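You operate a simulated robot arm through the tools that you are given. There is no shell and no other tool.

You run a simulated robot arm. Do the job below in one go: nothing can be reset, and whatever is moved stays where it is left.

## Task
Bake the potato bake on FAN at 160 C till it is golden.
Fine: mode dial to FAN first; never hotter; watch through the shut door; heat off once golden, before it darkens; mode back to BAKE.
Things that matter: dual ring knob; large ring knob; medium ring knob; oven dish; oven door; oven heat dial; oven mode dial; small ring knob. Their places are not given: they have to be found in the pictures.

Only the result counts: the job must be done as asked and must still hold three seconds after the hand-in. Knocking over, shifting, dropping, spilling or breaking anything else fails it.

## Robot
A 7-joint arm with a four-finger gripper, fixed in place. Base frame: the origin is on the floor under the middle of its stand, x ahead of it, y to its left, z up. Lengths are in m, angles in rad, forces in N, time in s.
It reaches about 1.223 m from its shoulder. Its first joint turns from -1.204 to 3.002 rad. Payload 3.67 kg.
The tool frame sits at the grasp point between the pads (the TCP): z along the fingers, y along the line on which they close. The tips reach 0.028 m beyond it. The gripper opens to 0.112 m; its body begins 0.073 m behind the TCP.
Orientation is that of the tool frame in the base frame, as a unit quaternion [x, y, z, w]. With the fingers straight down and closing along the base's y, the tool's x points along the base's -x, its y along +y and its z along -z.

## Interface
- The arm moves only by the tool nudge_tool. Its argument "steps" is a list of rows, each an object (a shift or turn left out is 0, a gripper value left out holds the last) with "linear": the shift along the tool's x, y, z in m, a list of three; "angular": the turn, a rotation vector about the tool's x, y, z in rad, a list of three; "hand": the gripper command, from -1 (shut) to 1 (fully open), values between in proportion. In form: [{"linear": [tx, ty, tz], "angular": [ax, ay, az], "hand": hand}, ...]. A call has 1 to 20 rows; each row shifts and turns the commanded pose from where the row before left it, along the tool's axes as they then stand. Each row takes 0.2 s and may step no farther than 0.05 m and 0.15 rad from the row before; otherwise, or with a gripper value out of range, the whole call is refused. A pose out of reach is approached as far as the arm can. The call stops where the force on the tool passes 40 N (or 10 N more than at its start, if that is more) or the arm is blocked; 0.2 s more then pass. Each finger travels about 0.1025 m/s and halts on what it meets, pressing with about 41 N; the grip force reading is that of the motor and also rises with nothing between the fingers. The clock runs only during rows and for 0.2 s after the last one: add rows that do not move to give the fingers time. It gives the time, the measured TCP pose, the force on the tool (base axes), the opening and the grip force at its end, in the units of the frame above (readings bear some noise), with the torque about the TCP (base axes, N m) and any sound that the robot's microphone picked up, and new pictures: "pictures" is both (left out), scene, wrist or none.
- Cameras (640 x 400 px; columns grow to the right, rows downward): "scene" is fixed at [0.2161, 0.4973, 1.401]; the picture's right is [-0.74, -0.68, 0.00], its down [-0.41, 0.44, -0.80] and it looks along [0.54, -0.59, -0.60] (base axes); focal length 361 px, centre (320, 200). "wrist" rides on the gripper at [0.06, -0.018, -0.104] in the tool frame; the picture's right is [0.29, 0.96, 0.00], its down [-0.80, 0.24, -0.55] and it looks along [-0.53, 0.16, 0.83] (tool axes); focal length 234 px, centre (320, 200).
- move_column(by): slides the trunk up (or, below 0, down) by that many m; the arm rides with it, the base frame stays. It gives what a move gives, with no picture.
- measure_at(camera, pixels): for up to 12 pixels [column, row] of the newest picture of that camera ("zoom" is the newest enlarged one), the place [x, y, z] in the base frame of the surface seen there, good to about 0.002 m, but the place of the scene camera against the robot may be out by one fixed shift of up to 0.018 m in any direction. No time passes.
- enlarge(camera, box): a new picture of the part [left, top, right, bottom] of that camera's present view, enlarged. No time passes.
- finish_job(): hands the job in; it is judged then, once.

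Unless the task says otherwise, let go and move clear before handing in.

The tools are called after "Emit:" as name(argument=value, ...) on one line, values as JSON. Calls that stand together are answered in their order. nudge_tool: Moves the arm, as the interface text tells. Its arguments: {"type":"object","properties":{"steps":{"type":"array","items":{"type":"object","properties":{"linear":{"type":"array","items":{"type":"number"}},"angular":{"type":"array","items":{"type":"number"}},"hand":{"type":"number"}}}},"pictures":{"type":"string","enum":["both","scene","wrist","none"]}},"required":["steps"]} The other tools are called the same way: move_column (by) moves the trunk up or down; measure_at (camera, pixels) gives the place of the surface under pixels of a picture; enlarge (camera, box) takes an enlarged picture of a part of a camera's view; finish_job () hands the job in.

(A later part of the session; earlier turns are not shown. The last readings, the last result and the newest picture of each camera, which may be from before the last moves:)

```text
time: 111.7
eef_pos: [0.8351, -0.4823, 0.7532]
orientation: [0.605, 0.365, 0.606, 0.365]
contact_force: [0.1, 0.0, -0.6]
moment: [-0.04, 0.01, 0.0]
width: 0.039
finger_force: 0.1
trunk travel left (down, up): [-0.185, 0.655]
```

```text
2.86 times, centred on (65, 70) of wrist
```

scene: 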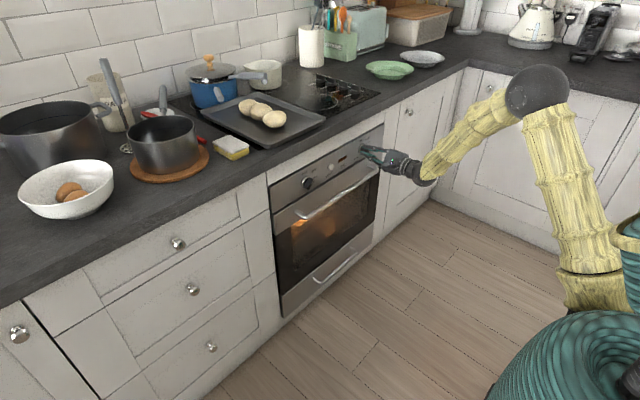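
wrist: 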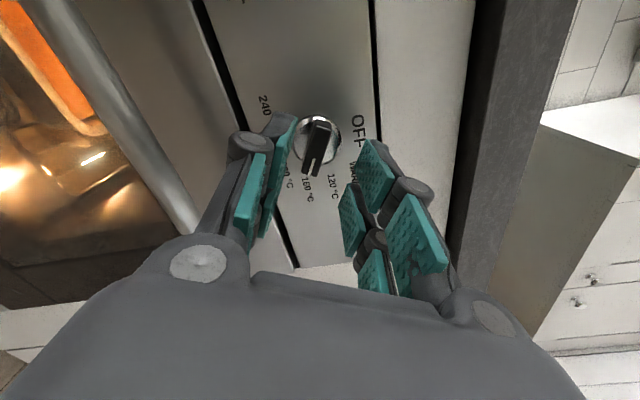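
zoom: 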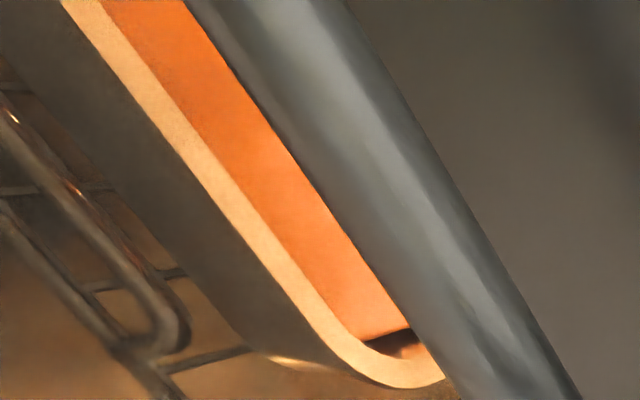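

Relative to the cream rim the surface is now clearly golden. I'll go in, grip, and turn the heat dial back to OFF right away.

Emit:
nudge_tool(steps=[{"linear": [-0.0012, -0.002, 0.018]}, {"linear": [0, 0, 0.017]}, {"hand": -0.7}, {"hand": -1}, {"angular": [0, 0, -0.03]}, {"angular": [0, 0, -0.15]}, {"angular": [0, 0, -0.15]}, {"angular": [0, 0, -0.15]}, {"angular": [0, 0, -0.15]}, {"angular": [0, 0, -0.15]}, {"angular": [0, 0, -0.15]}, {"angular": [0, 0, -0.15]}, {"angular": [0, 0, -0.15]}, {"angular": [0, 0, -0.15]}, {"angular": [0, 0, -0.15]}, {"angular": [0, 0, -0.15]}, {"angular": [0, 0, -0.15]}, {"angular": [0, 0, -0.15]}, {"angular": [0, 0, -0.09]}], pictures="both")

```text
time: 115.7
eef_pos: [0.871, -0.483, 0.7494]
orientation: [-0.003, 0.707, -0.005, 0.707]
contact_force: [9.0, -11.7, 3.0]
moment: [0.63, 1.04, -0.33]
width: 0.0129
finger_force: 44.5
trunk travel left (down, up): [-0.185, 0.655]
```

scene: 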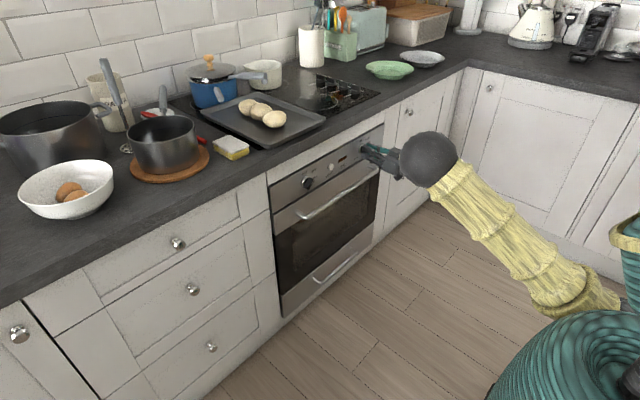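
wrist: 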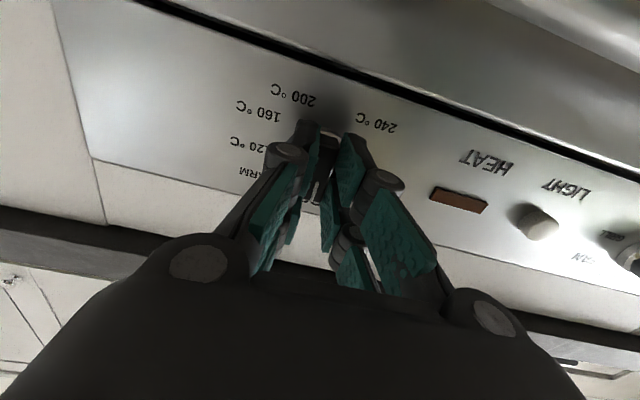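

The oven interior lamp went out — heat is off, dial back at OFF at 115.7 s. I'll release, back off and check.

Emit:
nudge_tool(steps=[{"hand": -0.6}, {"hand": -0.3}, {"linear": [0, 0, -0.03]}, {"linear": [0, 0, -0.04]}, {"linear": [0, 0, -0.03]}, {}], pictures="both")

Emit:
enlarge(camera="wrist", box=[270, 60, 380, 180])

Emit:
enlarge(camera="scene", box=[295, 208, 327, 234])

```text
time: 117.1
eef_pos: [0.77, -0.4817, 0.7515]
orientation: [-0.004, 0.707, -0.005, 0.707]
contact_force: [-0.7, 0.0, -0.2]
moment: [0.01, 0.0, -0.01]
width: 0.0394
finger_force: 0.1
trunk travel left (down, up): [-0.185, 0.655]
```

scene: 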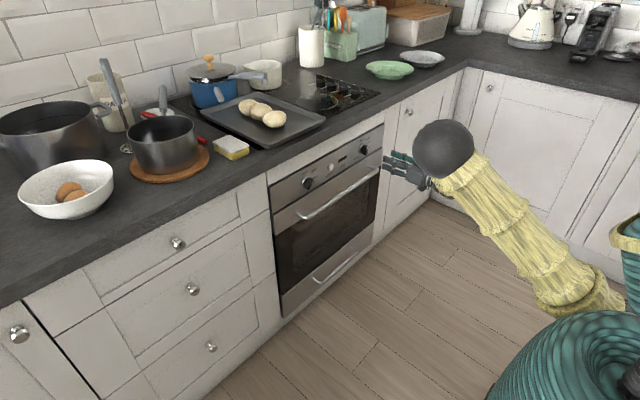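
wrist: 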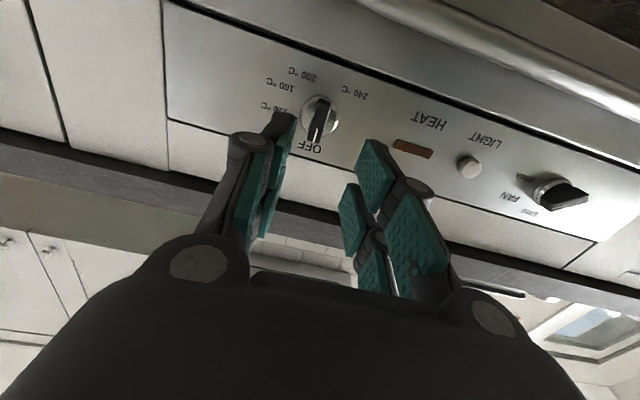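

```text
3.33 times, centred on (325, 120) of wrist
```

zoom: 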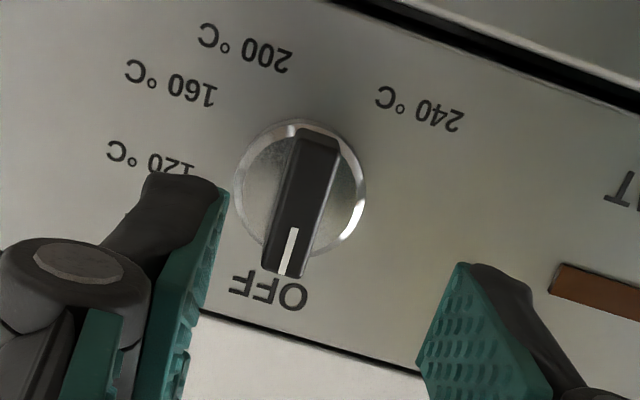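

```text
15.38 times, centred on (311, 221) of scene
```

zoom: 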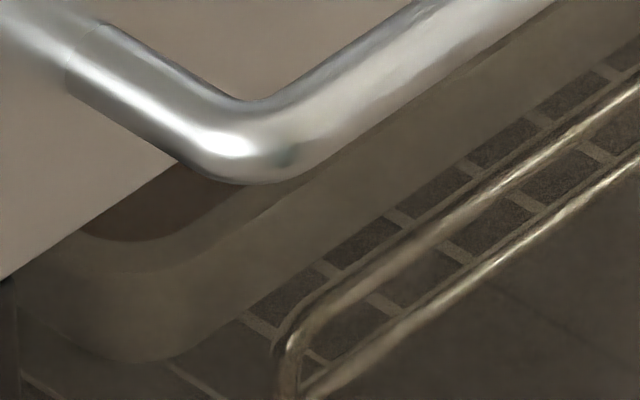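

Heat dial is at OFF, lamp out. Before changing the mode I'll go to the viewing pose to check the bake's colour (in case more heat is needed).

Emit:
nudge_tool(steps=[{"linear": [0, 0, -0.037], "angular": [0, 0, 0.15]}, {"linear": [0, 0, -0.037], "angular": [0, 0, 0.15]}, {"linear": [0, 0, -0.035], "angular": [0, 0, 0.15]}, {"angular": [0, 0, 0.15]}, {"angular": [0, 0, 0.15]}, {"angular": [0, 0, 0.15]}, {"angular": [0, 0, 0.15]}, {"angular": [0, 0, 0.15]}, {"angular": [0, 0, 0.15]}, {"angular": [0, 0, 0.15]}, {"angular": [0, 0, 0.15]}, {"angular": [0, 0, 0.15]}, {"angular": [0, 0, 0.15]}, {"angular": [0, 0, 0.15]}, {"angular": [0, 0, 0.15]}, {"angular": [0, 0, 0.15]}, {"angular": [0, 0, 0.15]}, {"angular": [0, 0, 0.15]}, {"angular": [0, 0, 0.15]}, {"angular": [0, 0, 0.15]}], pictures="scene")

Emit:
nudge_tool(steps=[{"angular": [0, 0, 0.1416]}, {"linear": [-0.041, -0.005, 0]}, {"linear": [-0.041, -0.005, 0]}, {"linear": [-0.041, -0.005, 0]}], pictures="both")

Emit:
enlarge(camera="wrist", box=[130, 60, 330, 190])

Emit:
enlarge(camera="wrist", box=[165, 95, 245, 145])

```text
time: 121.3
eef_pos: [0.6611, -0.4824, 0.7502]
orientation: [0.705, 0.054, 0.705, 0.054]
contact_force: [0.9, 0.8, -0.5]
moment: [-0.02, 0.03, 0.03]
width: 0.0392
finger_force: 0.0
trunk travel left (down, up): [-0.185, 0.655]
```

scene: 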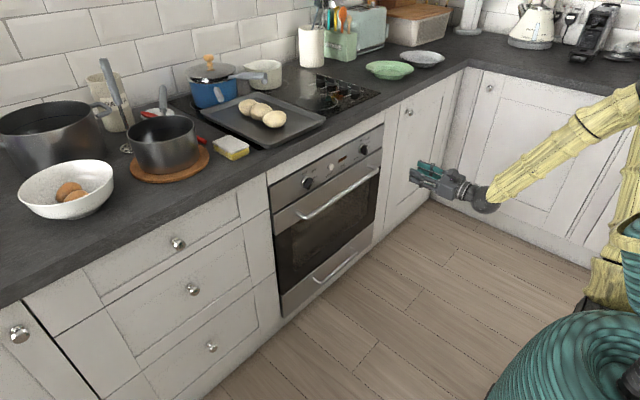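

```text
time: 122.3
eef_pos: [0.6599, -0.4706, 0.6266]
orientation: [0.707, 0.005, 0.707, 0.005]
contact_force: [-0.6, 0.3, 0.2]
moment: [0.0, 0.02, 0.04]
width: 0.0392
finger_force: 0.0
trunk travel left (down, up): [-0.185, 0.655]
```

scene: 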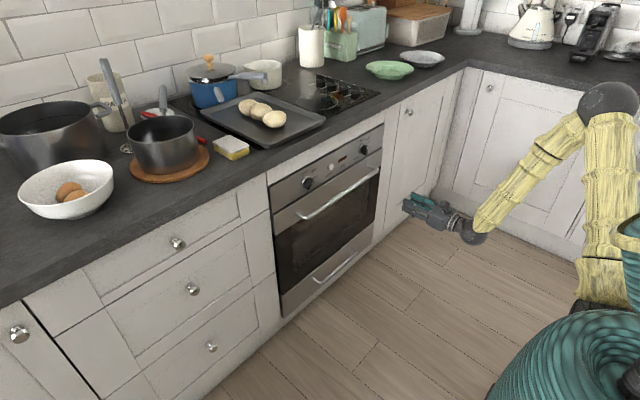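
wrist: 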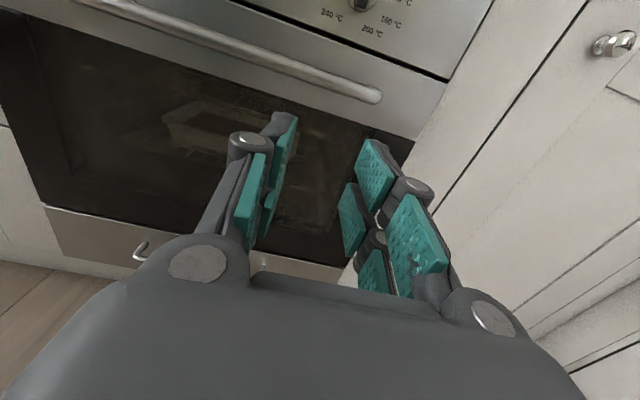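

```text
3.08 times, centred on (230, 125) of wrist
```

zoom: 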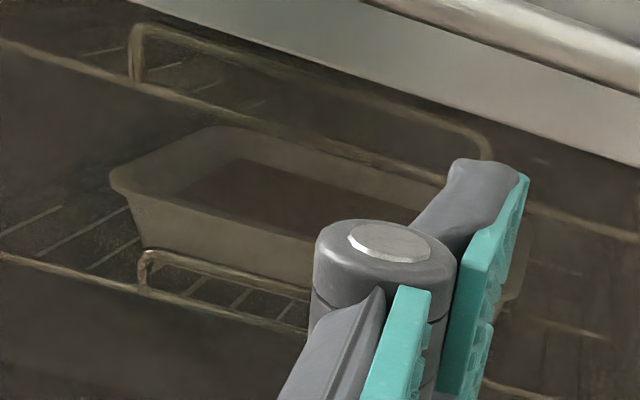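

```text
8.00 times, centred on (205, 120) of wrist
```

zoom: 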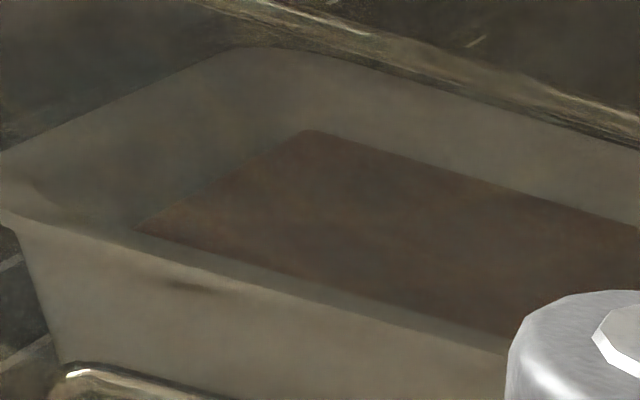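

In ambient light the surface reads as a warm brown against the cream wall (no lamp now). I'll check whether it is still changing since 117 s.

Emit:
enlarge(camera="scene", box=[295, 208, 327, 234])

Emit:
nudge_tool(steps=[{}, {}, {}, {}, {}, {}, {}, {}, {}, {}], pictures="both")

Emit:
enlarge(camera="wrist", box=[165, 95, 245, 145])

Emit:
enlarge(camera="scene", box=[295, 208, 327, 234])

```text
15.38 times, centred on (311, 221) of scene
```

zoom: 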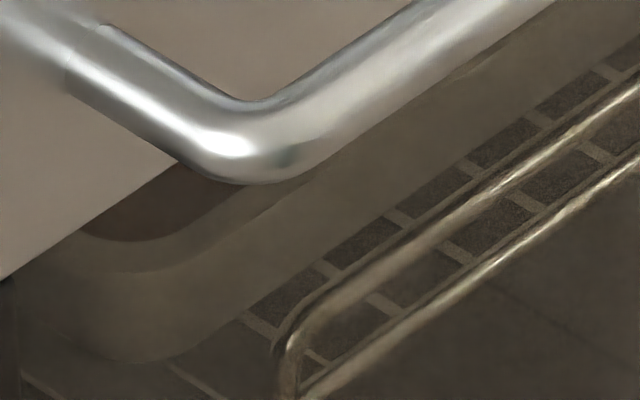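

```text
time: 124.5
eef_pos: [0.6615, -0.4705, 0.6262]
orientation: [0.707, 0.006, 0.707, 0.004]
contact_force: [1.0, 0.4, -0.4]
moment: [-0.01, -0.03, -0.01]
width: 0.0392
finger_force: 0.2
trunk travel left (down, up): [-0.185, 0.655]
```

scene: 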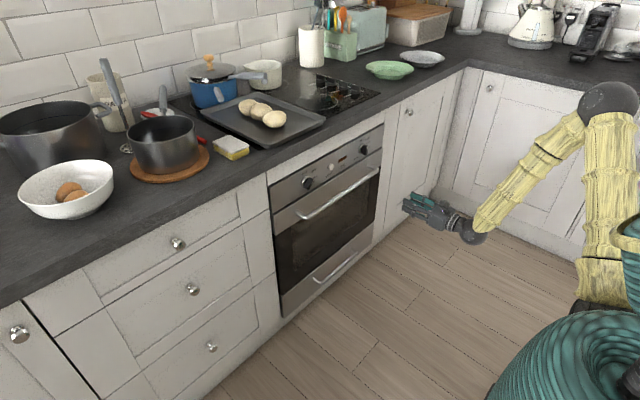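
wrist: 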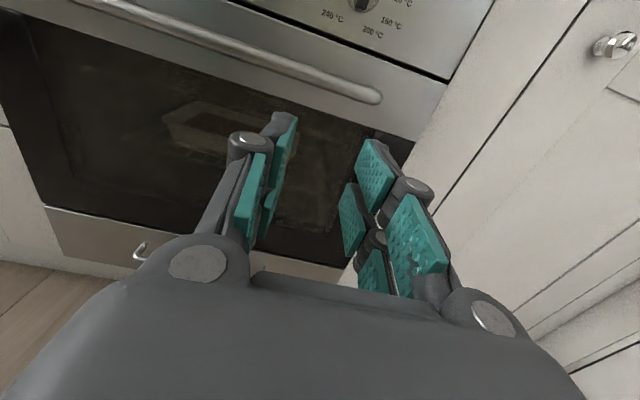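

```text
8.00 times, centred on (205, 120) of wrist
```

zoom: 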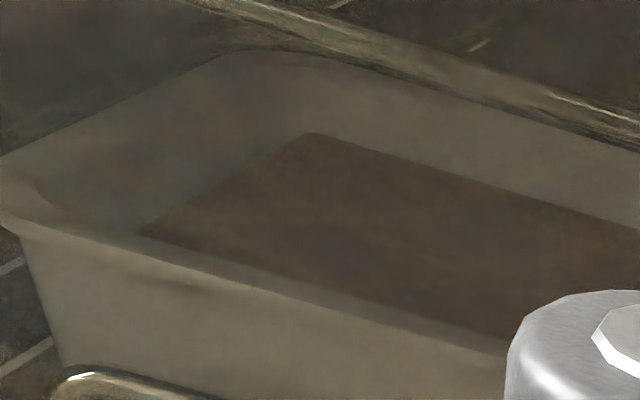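

```text
15.38 times, centred on (311, 221) of scene
```

zoom: 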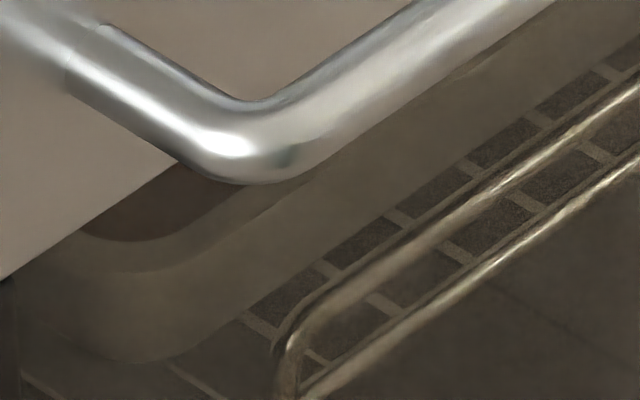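

Colour is stable from 117 to 124 s — a golden brown, not darkening. Now the mode: I'll move up and rotate the gripper to the orientation used when it held the mode dial at FAN (roll 51°, yaw 15°).

Emit:
nudge_tool(steps=[{"linear": [0.03, 0.004, 0.031]}, {"linear": [0.03, 0.004, 0.031]}, {"linear": [0.03, 0.004, 0.031]}, {"linear": [0.03, 0.004, 0.031]}, {"angular": [0.0093, 0.017, -0.1384]}, {"angular": [0.0093, 0.017, -0.1384]}, {"angular": [0.0093, 0.017, -0.1384]}, {"angular": [0.0093, 0.017, -0.1384]}, {"angular": [0.0093, 0.017, -0.1384]}, {"angular": [0.0093, 0.017, -0.1384]}, {"angular": [0.0093, 0.017, -0.1384]}, {"angular": [0.0093, 0.017, -0.1384]}, {"angular": [0.0093, 0.017, -0.1384]}, {"angular": [0.0093, 0.017, -0.1384]}, {"angular": [0.0093, 0.017, -0.1384]}, {"angular": [0.0093, 0.017, -0.1384]}, {"angular": [0.0093, 0.017, -0.1384]}, {"angular": [0.0093, 0.017, -0.1384]}, {"angular": [0.0093, 0.017, -0.1384]}, {"angular": [0.0093, 0.017, -0.1384]}], pictures="both")

```text
time: 128.7
eef_pos: [0.7843, -0.4834, 0.7464]
orientation: [0.228, 0.675, 0.381, 0.589]
contact_force: [0.6, 0.1, -0.6]
moment: [0.01, -0.03, 0.0]
width: 0.0394
finger_force: 0.0
trunk travel left (down, up): [-0.185, 0.655]
```

scene: 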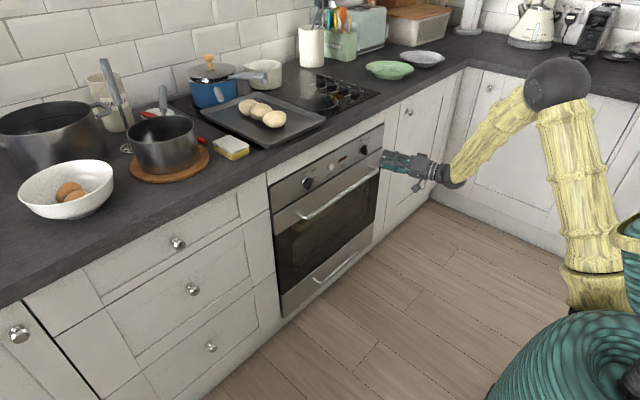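
wrist: 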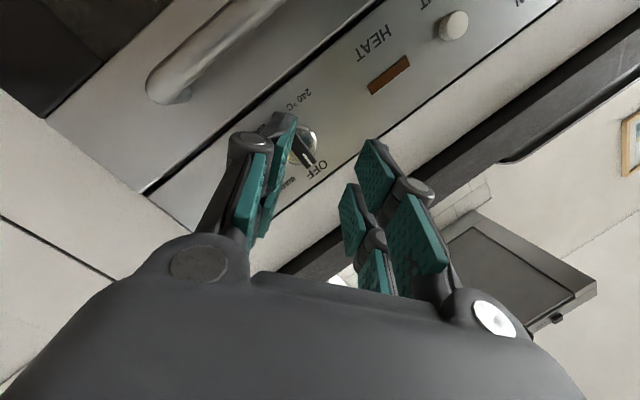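

The pose and elbow match the earlier state exactly. I'll retrace the path left (base +y) to the front of the mode dial.

Emit:
nudge_tool(steps=[{"linear": [0.0303, 0.0242, 0.0099]}, {"linear": [0.0303, 0.0242, 0.0099]}, {"linear": [0.0303, 0.0242, 0.0099]}, {"linear": [0.0303, 0.0242, 0.0099]}, {"linear": [0.0303, 0.0242, 0.0099]}, {"linear": [0.0303, 0.0242, 0.0099]}, {}], pictures="both")

```text
time: 130.3
eef_pos: [0.7846, -0.2428, 0.7467]
orientation: [0.229, 0.674, 0.382, 0.589]
contact_force: [0.3, 0.7, 0.0]
moment: [0.0, 0.01, -0.03]
width: 0.0391
finger_force: 0.0
trunk travel left (down, up): [-0.185, 0.655]
```

scene: 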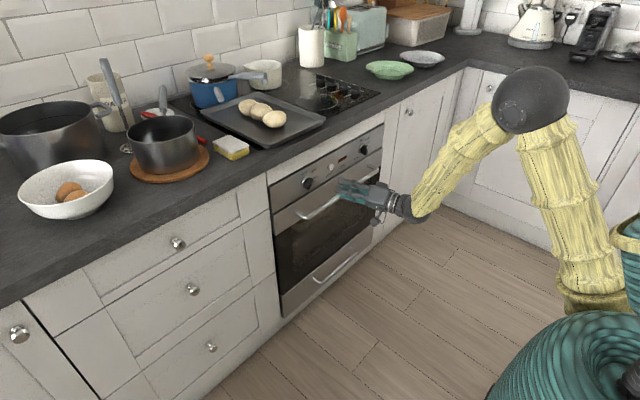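
wrist: 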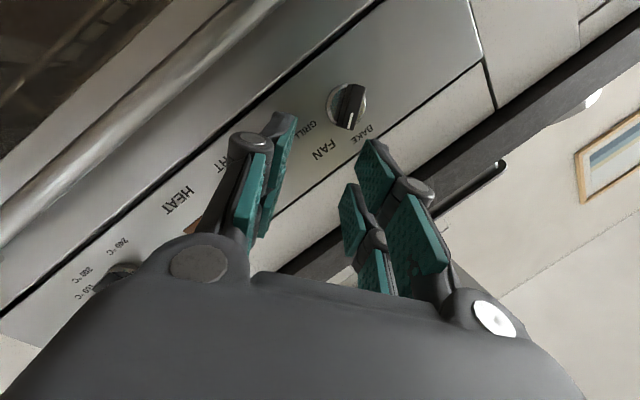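

Good: (0.785,−0.243,0.747) with the dial ahead. Moving forward/left to the previous retreat point.

Emit:
nudge_tool(steps=[{"linear": [-0.006, -0.004, 0.029]}, {"linear": [0.0273, 0.0228, 0.0089]}, {}], pictures="wrist")

Emit:
enlarge(camera="wrist", box=[230, 90, 430, 230])

```text
time: 131.1
eef_pos: [0.8138, -0.2049, 0.7486]
orientation: [0.229, 0.675, 0.382, 0.589]
contact_force: [0.7, 1.1, 0.3]
moment: [-0.01, 0.01, -0.06]
width: 0.0393
finger_force: 0.1
trunk travel left (down, up): [-0.185, 0.655]
```

wrist: 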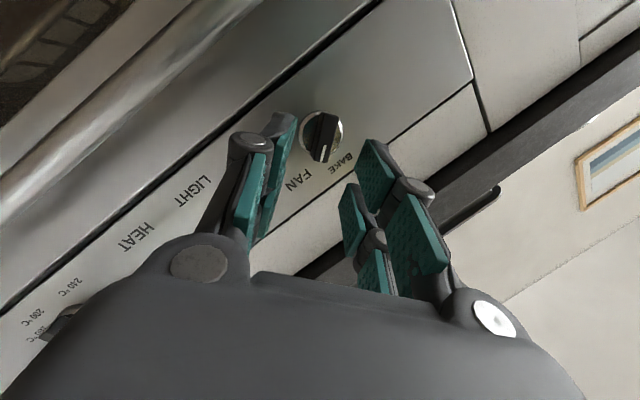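

```text
2.86 times, centred on (330, 160) of wrist
```

zoom: 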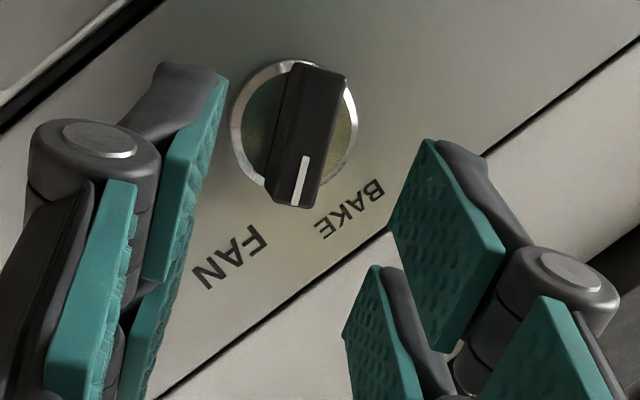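

Approaching the knob along the tool axis, stopping 15 mm short for a check.

Emit:
nudge_tool(steps=[{"linear": [0.0006, 0.0012, 0.02]}, {"linear": [0.0005, 0.0011, 0.02]}, {"linear": [0, 0, 0.009]}, {}], pictures="wrist")

Emit:
enlarge(camera="wrist", box=[230, 90, 430, 230])

```text
time: 132.1
eef_pos: [0.8618, -0.1917, 0.7479]
orientation: [0.229, 0.675, 0.382, 0.588]
contact_force: [0.7, 0.2, -0.7]
moment: [0.03, 0.0, -0.03]
width: 0.0392
finger_force: 0.0
trunk travel left (down, up): [-0.185, 0.655]
```

wrist: 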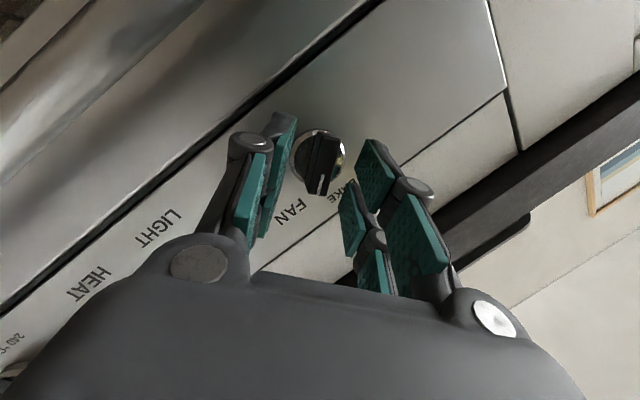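

```text
2.86 times, centred on (330, 160) of wrist
```

zoom: 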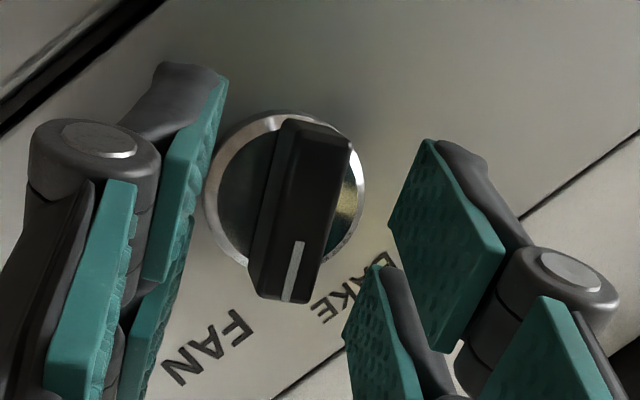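

Bar well centred between the pads. Final 5 mm and close.

Emit:
nudge_tool(steps=[{"linear": [0.0003, 0.0022, 0.006]}, {"hand": -0.6}, {"hand": -0.8}, {"hand": -1}, {}], pictures="wrist")

Emit:
enlarge(camera="wrist", box=[230, 90, 430, 230])

```text
time: 133.3
eef_pos: [0.8685, -0.189, 0.7491]
orientation: [0.228, 0.675, 0.383, 0.589]
contact_force: [3.2, -1.4, 4.2]
moment: [0.02, 0.39, -0.05]
width: 0.0141
finger_force: 45.3
trunk travel left (down, up): [-0.185, 0.655]
```

wrist: 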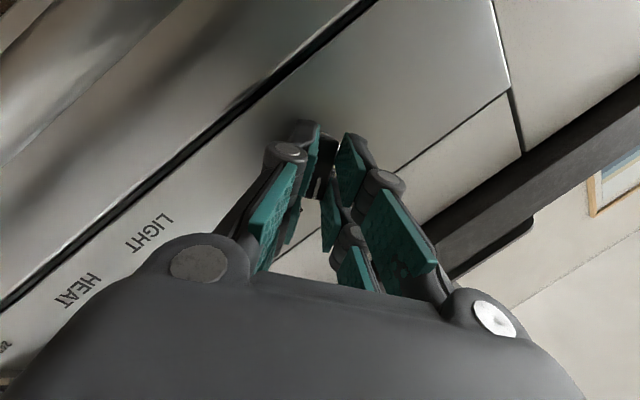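

```text
2.86 times, centred on (330, 160) of wrist
```

zoom: 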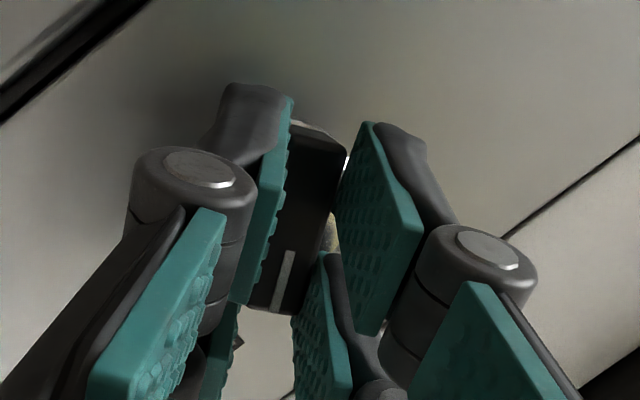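

Gripped with very low forces. Turning counter-clockwise toward BAKE, first 0.45 rad.

Emit:
nudge_tool(steps=[{"angular": [0, 0, -0.1]}, {"angular": [0, 0, -0.1]}, {"angular": [0, 0, -0.1]}, {"angular": [0, 0, -0.1]}, {"angular": [0, 0, -0.05]}], pictures="both")

```text
time: 133.8
eef_pos: [0.8682, -0.1971, 0.7577]
orientation: [0.192, 0.679, 0.353, 0.614]
contact_force: [7.9, 43.8, 4.3]
moment: [0.34, 0.44, 0.88]
width: 0.0143
finger_force: 44.9
trunk travel left (down, up): [-0.185, 0.655]
stopped in row 2: the force on the tool passed its limit at 70 N (the readings are from after the stop); the commanded pose is now the measured one
```

scene: 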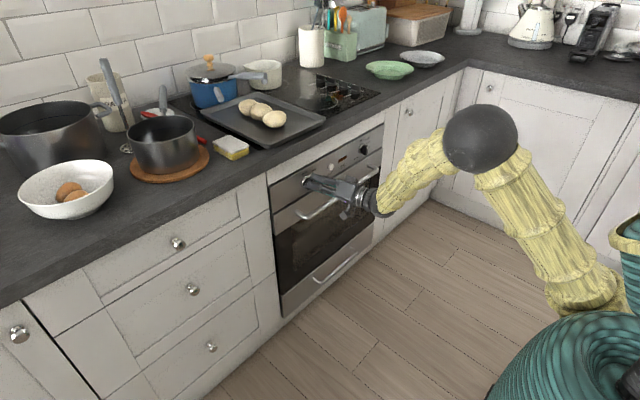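
wrist: 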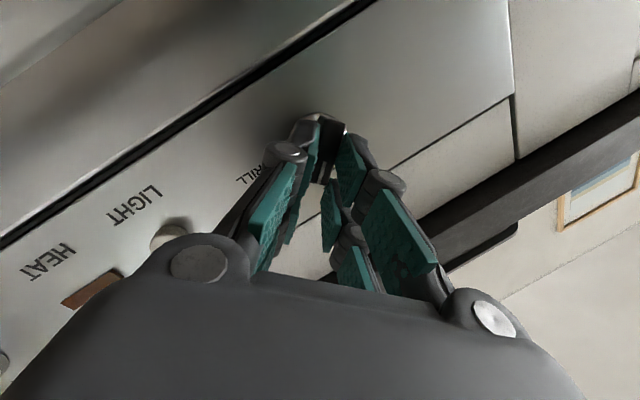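

The arm lurched up/right by 8 mm (44 N side load) when rolling back. I'll relieve the load by shifting back to centre before continuing.

Emit:
nudge_tool(steps=[{"linear": [0.004, -0.0003, 0.0]}, {"linear": [0.004, -0.0003, 0.0]}, {}], pictures="scene")

```text
time: 134.6
eef_pos: [0.8667, -0.199, 0.7594]
orientation: [0.198, 0.67, 0.36, 0.618]
contact_force: [-3.0, 38.0, 14.4]
moment: [0.57, 0.46, 1.41]
width: 0.0136
finger_force: 45.2
trunk travel left (down, up): [-0.185, 0.655]
stopped in row 3: the force on the tool passed its limit at 56 N (the readings are from after the stop); the commanded pose is now the measured one
```

scene: 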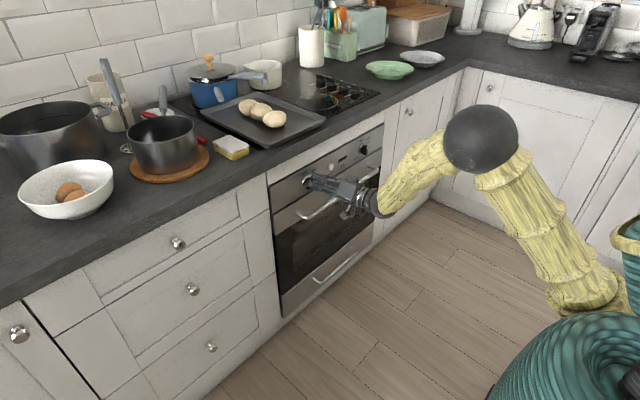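

Still loaded; I'll release the grip, back away, and reconsider the arm posture.

Emit:
nudge_tool(steps=[{"hand": -0.5}, {"hand": -0.2}, {"linear": [0, 0, -0.02]}, {"linear": [0, 0, -0.03]}, {}], pictures="both")

Emit:
enlarge(camera="wrist", box=[230, 70, 430, 210])

```text
time: 135.8
eef_pos: [0.8182, -0.2288, 0.7454]
orientation: [0.219, 0.67, 0.356, 0.614]
contact_force: [-0.1, 0.1, -0.2]
moment: [0.01, -0.01, 0.04]
width: 0.0448
finger_force: 0.0
trunk travel left (down, up): [-0.185, 0.655]
```

scene: 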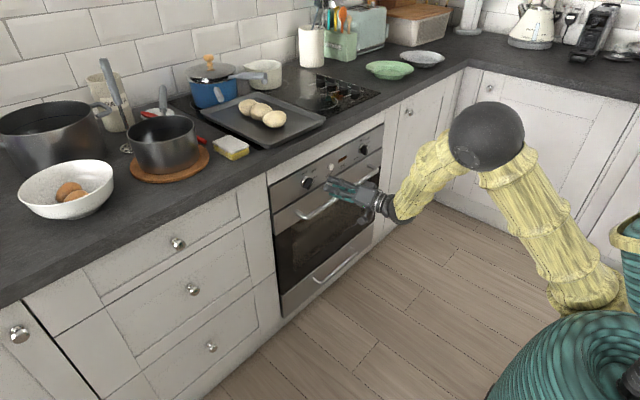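
wrist: 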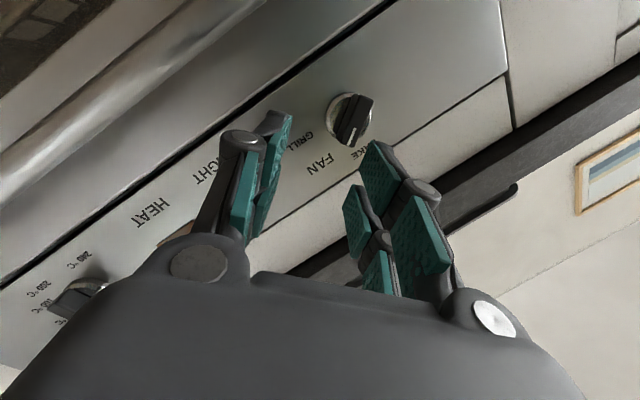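

```text
2.86 times, centred on (330, 140) of wrist
```

zoom: 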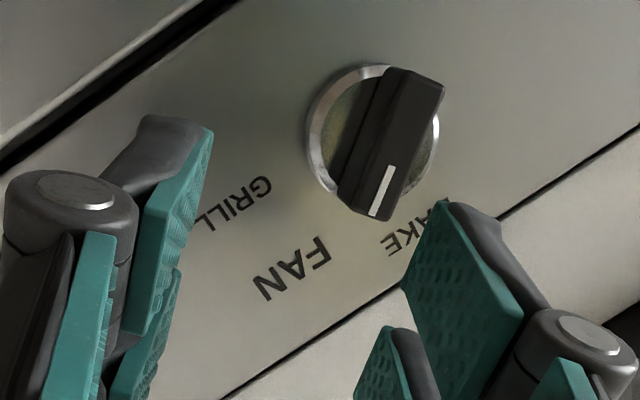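

Free again. Measuring the dial's current angle.

Emit:
measure_at(camera="zoom", pixels=[[375, 210], [391, 170], [405, 120], [420, 85], [340, 110], [435, 150], [407, 240], [292, 268]])

```text
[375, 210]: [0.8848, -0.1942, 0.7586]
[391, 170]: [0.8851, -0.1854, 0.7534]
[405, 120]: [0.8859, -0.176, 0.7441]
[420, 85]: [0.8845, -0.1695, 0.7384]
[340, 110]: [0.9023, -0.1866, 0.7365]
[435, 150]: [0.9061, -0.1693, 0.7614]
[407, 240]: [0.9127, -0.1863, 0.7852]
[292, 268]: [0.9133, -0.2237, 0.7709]
```

The dial is still at ≈51° (FAN), unharmed. The arm's posture this time lacks roll range, so I'll go back right and re-enter with the posture that worked before (yaw-left entry with roll 0).

Emit:
nudge_tool(steps=[{"linear": [0.0045, 0.0043, -0.0294]}, {"linear": [-0.0292, -0.026, -0.0083]}, {"linear": [-0.0292, -0.026, -0.0083]}, {"linear": [-0.0292, -0.026, -0.0083]}, {"linear": [-0.0292, -0.026, -0.0083]}, {"linear": [-0.0292, -0.026, -0.0083]}, {"linear": [-0.0292, -0.026, -0.0083]}, {}], pictures="scene")

```text
time: 137.6
eef_pos: [0.7935, -0.4556, 0.7602]
orientation: [0.201, 0.671, 0.357, 0.617]
contact_force: [-1.0, -0.6, 0.2]
moment: [0.0, -0.01, 0.05]
width: 0.0447
finger_force: 0.0
trunk travel left (down, up): [-0.185, 0.655]
```

scene: 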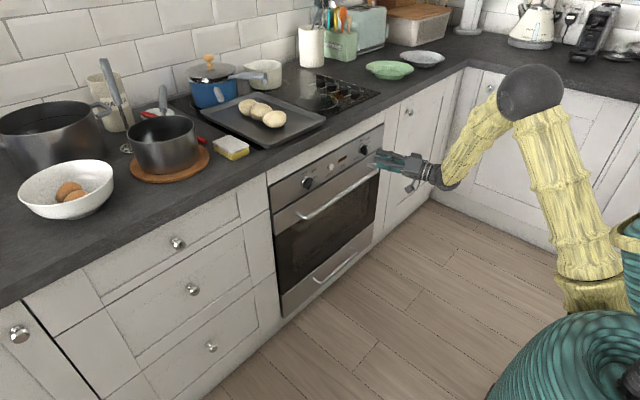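

I'll lift and back off, then rotate to roll 0 with a 30° left yaw to swing the elbow outward as before.

Emit:
nudge_tool(steps=[{"linear": [-0.0151, 0.0228, -0.0189]}, {"linear": [-0.0151, 0.0228, -0.0189]}, {"linear": [-0.0151, 0.0228, -0.0189]}, {"angular": [-0.0376, 0.019, -0.1153]}, {"angular": [-0.0376, 0.019, -0.1153]}, {"angular": [-0.0376, 0.019, -0.1153]}, {"angular": [-0.0376, 0.019, -0.1153]}, {"angular": [-0.0376, 0.019, -0.1153]}, {"angular": [-0.0376, 0.019, -0.1153]}, {"angular": [-0.0376, 0.019, -0.1153]}, {}], pictures="scene")

```text
time: 140.0
eef_pos: [0.7344, -0.4539, 0.8408]
orientation: [-0.181, 0.684, 0.181, 0.684]
contact_force: [0.3, -0.8, -0.6]
moment: [-0.01, 0.0, 0.01]
width: 0.0444
finger_force: 0.1
trunk travel left (down, up): [-0.185, 0.655]
```

scene: 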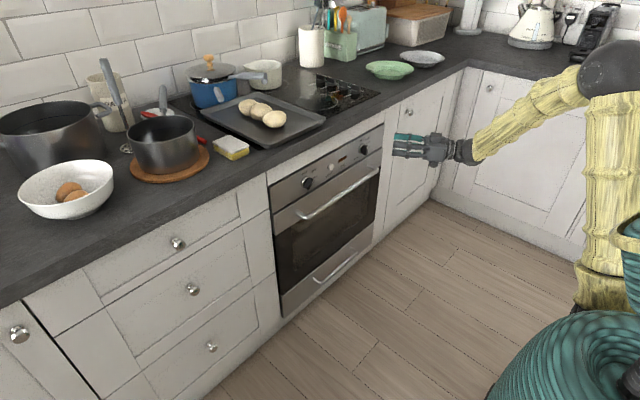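

Elbow is outside at (615,70). Moving left and then forward/down to the mode dial's front, as in the first visit.

Emit:
nudge_tool(steps=[{"linear": [0, 0.0347, 0.0199]}, {"linear": [0, 0.0347, 0.0199]}, {"linear": [0, 0.0347, 0.0199]}, {"linear": [0, 0.0347, 0.0199]}, {"linear": [0.0225, 0.011, 0.0311]}, {"linear": [0.0225, 0.011, 0.0311]}, {"linear": [0.0225, 0.011, 0.0311]}, {"linear": [0.0225, 0.011, 0.0311]}, {}], pictures="scene")

```text
time: 142.0
eef_pos: [0.8202, -0.1948, 0.751]
orientation: [-0.182, 0.684, 0.182, 0.683]
contact_force: [-0.4, -0.5, 0.3]
moment: [-0.03, -0.02, 0.04]
width: 0.0448
finger_force: 0.0
trunk travel left (down, up): [-0.185, 0.655]
```

scene: 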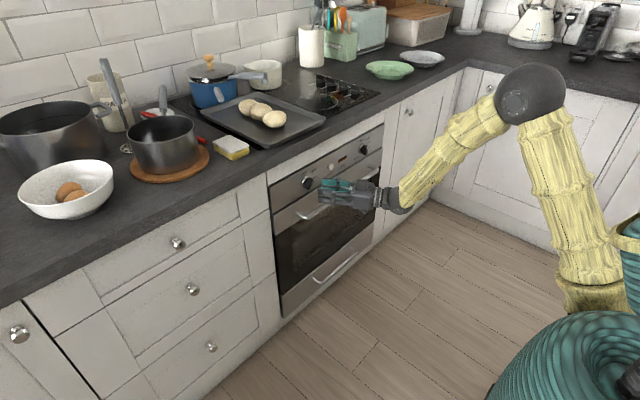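

Same place as before with an even more outward elbow. Reducing yaw to ≈16° and then testing the roll +0.9 and back in free air.

Emit:
nudge_tool(steps=[{"linear": [0, 0, -0.012], "angular": [0.12, 0, 0]}, {"angular": [0.12, 0, 0]}, {}], pictures="none")

Emit:
nudge_tool(steps=[{"angular": [0, 0, 0.13]}, {"angular": [0, 0, 0.13]}, {"angular": [0, 0, 0.13]}, {"angular": [0, 0, 0.13]}, {"angular": [0, 0, 0.13]}, {"angular": [0, 0, 0.13]}, {"angular": [0, 0, 0.12]}, {}], pictures="scene")

```text
time: 142.8
eef_pos: [0.8103, -0.2003, 0.7508]
orientation: [-0.099, 0.701, 0.096, 0.7]
contact_force: [-1.1, 0.6, -0.5]
moment: [-0.02, -0.02, -0.03]
width: 0.0447
finger_force: 0.0
trunk travel left (down, up): [-0.185, 0.655]
```

```text
time: 144.6
eef_pos: [0.8098, -0.2002, 0.7517]
orientation: [0.216, 0.673, 0.394, 0.588]
contact_force: [0.8, 0.4, 0.2]
moment: [0.0, 0.01, 0.04]
width: 0.045
finger_force: 0.0
trunk travel left (down, up): [-0.185, 0.655]
```

scene: 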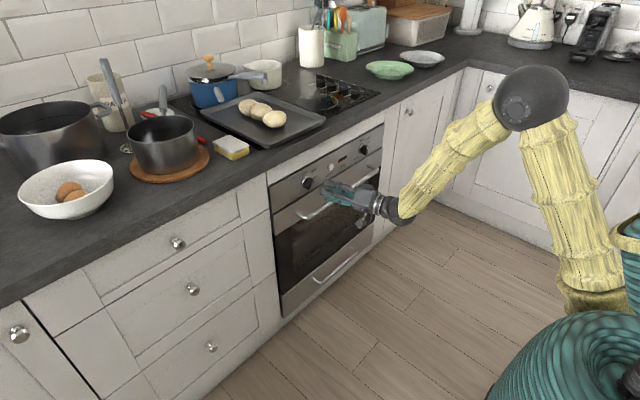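

Roll to ≈52.7° at yaw 16° went smoothly. Approaching the knob along the tool axis again.

Emit:
nudge_tool(steps=[{"linear": [-0.0013, -0.0028, 0.02]}, {"linear": [-0.0013, -0.0027, 0.02]}, {"linear": [0, 0, 0.01]}, {}], pictures="both")

Emit:
enlarge(camera="wrist", box=[230, 90, 430, 230])

```text
time: 145.6
eef_pos: [0.8586, -0.1913, 0.7484]
orientation: [0.216, 0.674, 0.391, 0.589]
contact_force: [-0.2, -0.1, 0.4]
moment: [0.01, 0.02, -0.02]
width: 0.0447
finger_force: 0.1
trunk travel left (down, up): [-0.185, 0.655]
```

scene: 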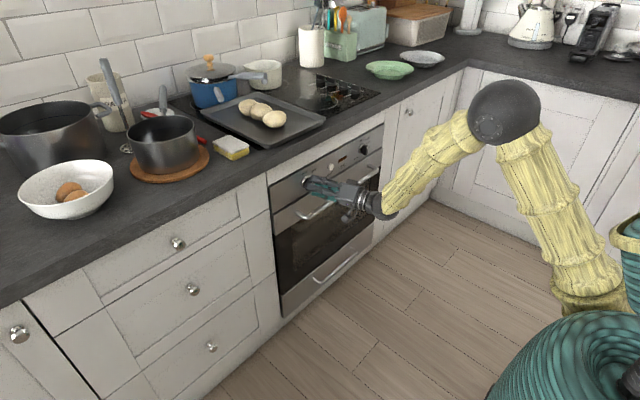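
wrist: 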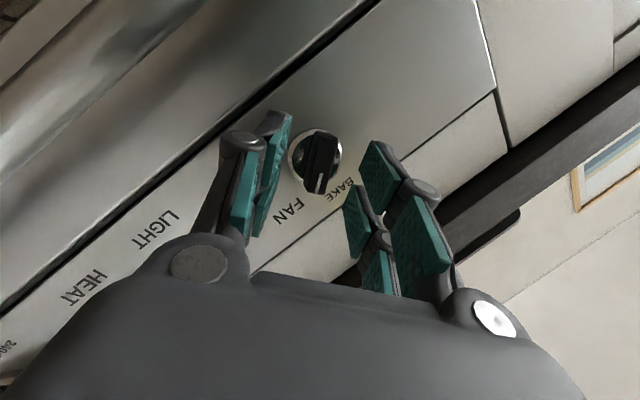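

```text
2.86 times, centred on (330, 160) of wrist
```

zoom: 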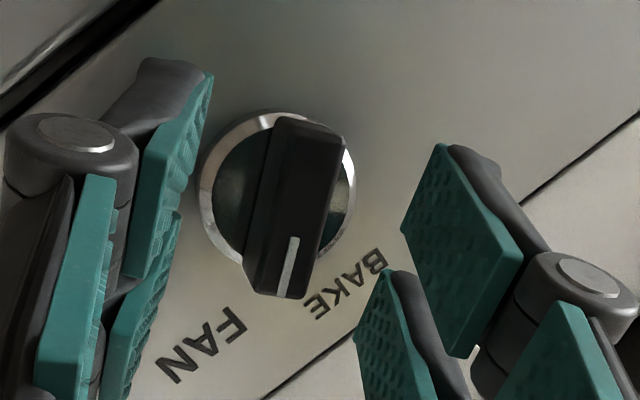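

Centred, elbow at (503,113) like the first visit. Final advance and close.

Emit:
nudge_tool(steps=[{"linear": [0.0, 0.0, 0.0085]}, {"hand": -0.6}, {"hand": -0.8}, {"hand": -1}, {}], pictures="both")

```text
time: 146.8
eef_pos: [0.8673, -0.1891, 0.7496]
orientation: [0.216, 0.673, 0.392, 0.588]
contact_force: [3.9, 1.5, 5.5]
moment: [0.03, 0.53, 0.24]
width: 0.0141
finger_force: 45.0
trunk travel left (down, up): [-0.185, 0.655]
```

scene: 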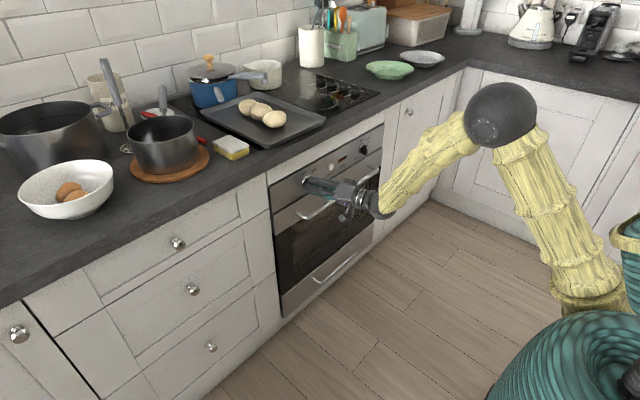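
wrist: 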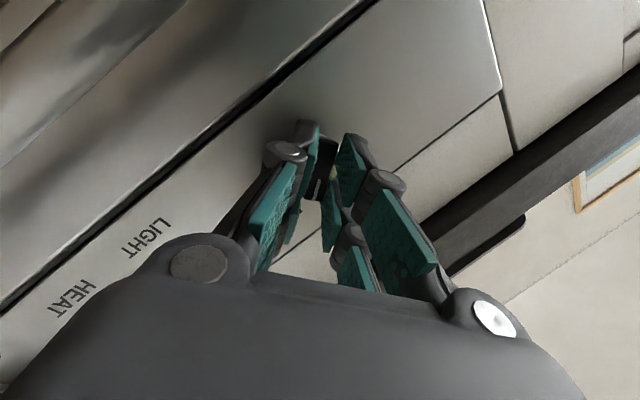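

Gripped with low force (≈5 N). Turning back counter-clockwise in small steps, 0.2 rad first.

Emit:
nudge_tool(steps=[{"angular": [0, 0, -0.07]}, {"angular": [0, 0, -0.07]}, {"angular": [0, 0, -0.07]}, {}], pictures="none")

```text
time: 147.8
eef_pos: [0.8678, -0.1887, 0.7486]
orientation: [0.144, 0.693, 0.328, 0.626]
contact_force: [8.0, 3.5, 7.4]
moment: [0.06, 0.48, 0.09]
width: 0.0146
finger_force: 45.3
trunk travel left (down, up): [-0.185, 0.655]
```

Smooth so far (8 N). Continuing another 0.35 rad.

Emit:
nudge_tool(steps=[{"angular": [0, 0, -0.07]}, {"angular": [0, 0, -0.07]}, {"angular": [0, 0, -0.07]}, {"angular": [0, 0, -0.07]}, {"angular": [0, 0, -0.07]}, {}], pictures="wrist")

```text
time: 148.5
eef_pos: [0.8671, -0.1902, 0.7497]
orientation: [0.097, 0.698, 0.291, 0.647]
contact_force: [4.8, 37.7, 4.2]
moment: [0.03, -0.36, 0.27]
width: 0.0146
finger_force: 44.8
trunk travel left (down, up): [-0.185, 0.655]
stopped in row 3: the force on the tool passed its limit at 51 N (the readings are from after the stop); the commanded pose is now the measured one
```

wrist: 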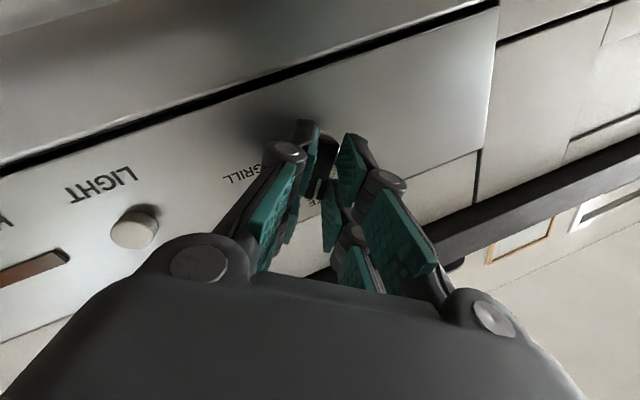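

At 33° now, with 38 N side load building (the arm nearing its yaw limit). I'll ease it by shifting 3 mm left and adding a little left yaw.

Emit:
nudge_tool(steps=[{"linear": [0.0008, 0.0012, 0.0004], "angular": [-0.0212, 0.0133, 0]}, {"linear": [0.0008, 0.0012, 0.0004], "angular": [-0.0212, 0.0133, 0]}, {}], pictures="scene")

```text
time: 149.3
eef_pos: [0.8667, -0.1908, 0.7497]
orientation: [0.083, 0.7, 0.304, 0.641]
contact_force: [-0.2, 16.2, 2.0]
moment: [0.04, -0.28, -0.09]
width: 0.0145
finger_force: 45.2
trunk travel left (down, up): [-0.185, 0.655]
```

scene: 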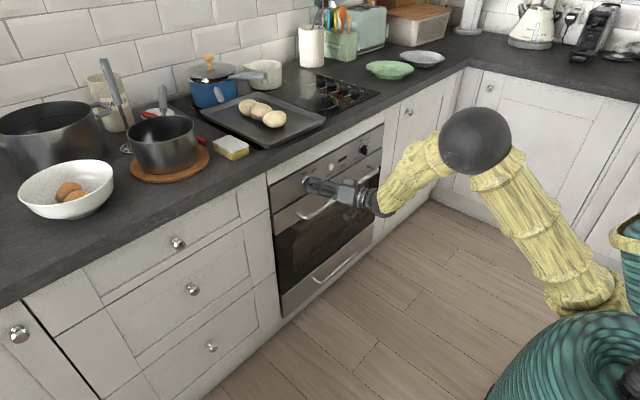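

Extra yaw relieves the load (16 N). Continuing the turn with a small simultaneous left yaw.

Emit:
nudge_tool(steps=[{"linear": [0.0003, 0.0005, 0], "angular": [-0.025, 0.015, -0.06]}, {"linear": [0.0003, 0.0005, 0], "angular": [-0.025, 0.015, -0.06]}, {"linear": [0.0003, 0.0005, 0], "angular": [-0.026, 0.014, -0.06]}, {}], pictures="wrist")

```text
time: 150.3
eef_pos: [0.8667, -0.1935, 0.7499]
orientation: [-0.005, 0.705, 0.276, 0.653]
contact_force: [6.0, 22.6, 5.7]
moment: [0.04, 0.75, 0.53]
width: 0.0151
finger_force: 45.1
trunk travel left (down, up): [-0.185, 0.655]
```

wrist: 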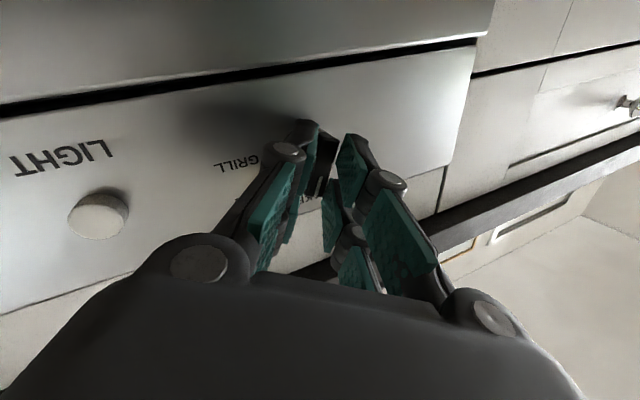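

Now at 24° with 23 N. Continuing with a bit less yaw per step.

Emit:
nudge_tool(steps=[{"linear": [0, -0.0003, 0], "angular": [-0.018, 0.008, -0.06]}, {"linear": [0, -0.0003, 0], "angular": [-0.018, 0.008, -0.06]}, {}], pictures="none")

```text
time: 151.3
eef_pos: [0.8665, -0.195, 0.7503]
orientation: [-0.059, 0.702, 0.253, 0.664]
contact_force: [-1.3, 33.7, 10.2]
moment: [0.17, -0.57, 0.44]
width: 0.0151
finger_force: 45.4
trunk travel left (down, up): [-0.185, 0.655]
stopped in row 3: the force on the tool passed its limit at 41 N (the readings are from after the stop); the commanded pose is now the measured one
```

At ≈18° with the load rising. I'll release here, back off and re-posture the arm before finishing the last part.

Emit:
nudge_tool(steps=[{"hand": -0.6}, {"hand": -0.2}, {"linear": [0, 0, -0.02]}, {"linear": [0, 0, -0.03]}, {}], pictures="both")

Emit:
enlarge(camera="wrist", box=[250, 70, 450, 210])

```text
time: 152.5
eef_pos: [0.8216, -0.2205, 0.7493]
orientation: [-0.06, 0.702, 0.251, 0.664]
contact_force: [-0.4, -0.9, 0.4]
moment: [0.04, 0.01, 0.01]
width: 0.0448
finger_force: 0.2
trunk travel left (down, up): [-0.185, 0.655]
```

scene: 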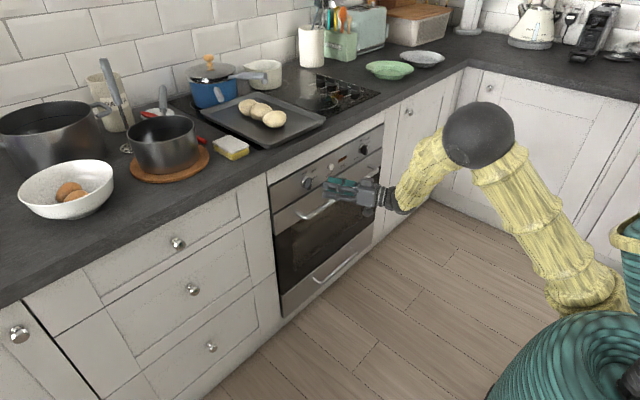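
wrist: 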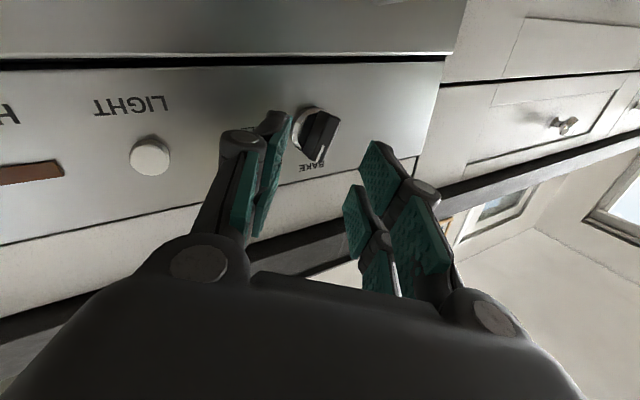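

```text
2.86 times, centred on (350, 140) of wrist
```

zoom: 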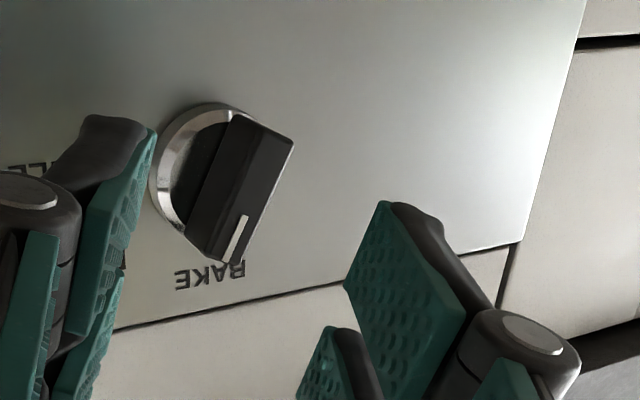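

Emit:
measure_at(camera="zoom", pixels=[[231, 258], [243, 218], [262, 165], [280, 135], [208, 275], [215, 250], [170, 180], [265, 200]])

```text
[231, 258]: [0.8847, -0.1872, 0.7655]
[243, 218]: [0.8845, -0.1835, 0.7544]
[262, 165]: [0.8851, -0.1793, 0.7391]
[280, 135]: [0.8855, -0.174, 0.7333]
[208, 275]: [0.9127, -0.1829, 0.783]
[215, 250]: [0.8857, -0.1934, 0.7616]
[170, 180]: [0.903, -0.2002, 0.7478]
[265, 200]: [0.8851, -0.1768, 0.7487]
```

The dial is now at ≈18°. I'll go back right/up and yaw left to swing the elbow out again (keeping roll ≈18°).

Emit:
nudge_tool(steps=[{"linear": [-0.0225, -0.0236, -0.0303]}, {"linear": [-0.0225, -0.0236, -0.0303]}, {"linear": [-0.0225, -0.0236, -0.0303]}, {"linear": [-0.0225, -0.0236, -0.0303]}, {"linear": [-0.0225, -0.0236, -0.0303]}, {"linear": [-0.0225, -0.0236, -0.0303]}, {"angular": [-0.1, 0.028, 0]}, {"angular": [-0.1, 0.028, 0]}, {}], pictures="scene")

```text
time: 154.5
eef_pos: [0.7314, -0.456, 0.8376]
orientation: [-0.132, 0.692, 0.319, 0.634]
contact_force: [0.2, 0.8, -0.1]
moment: [0.03, 0.0, -0.01]
width: 0.0449
finger_force: 0.1
trunk travel left (down, up): [-0.185, 0.655]
```

scene: 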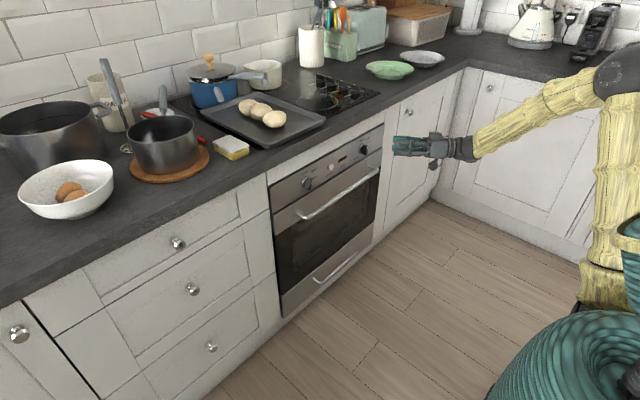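

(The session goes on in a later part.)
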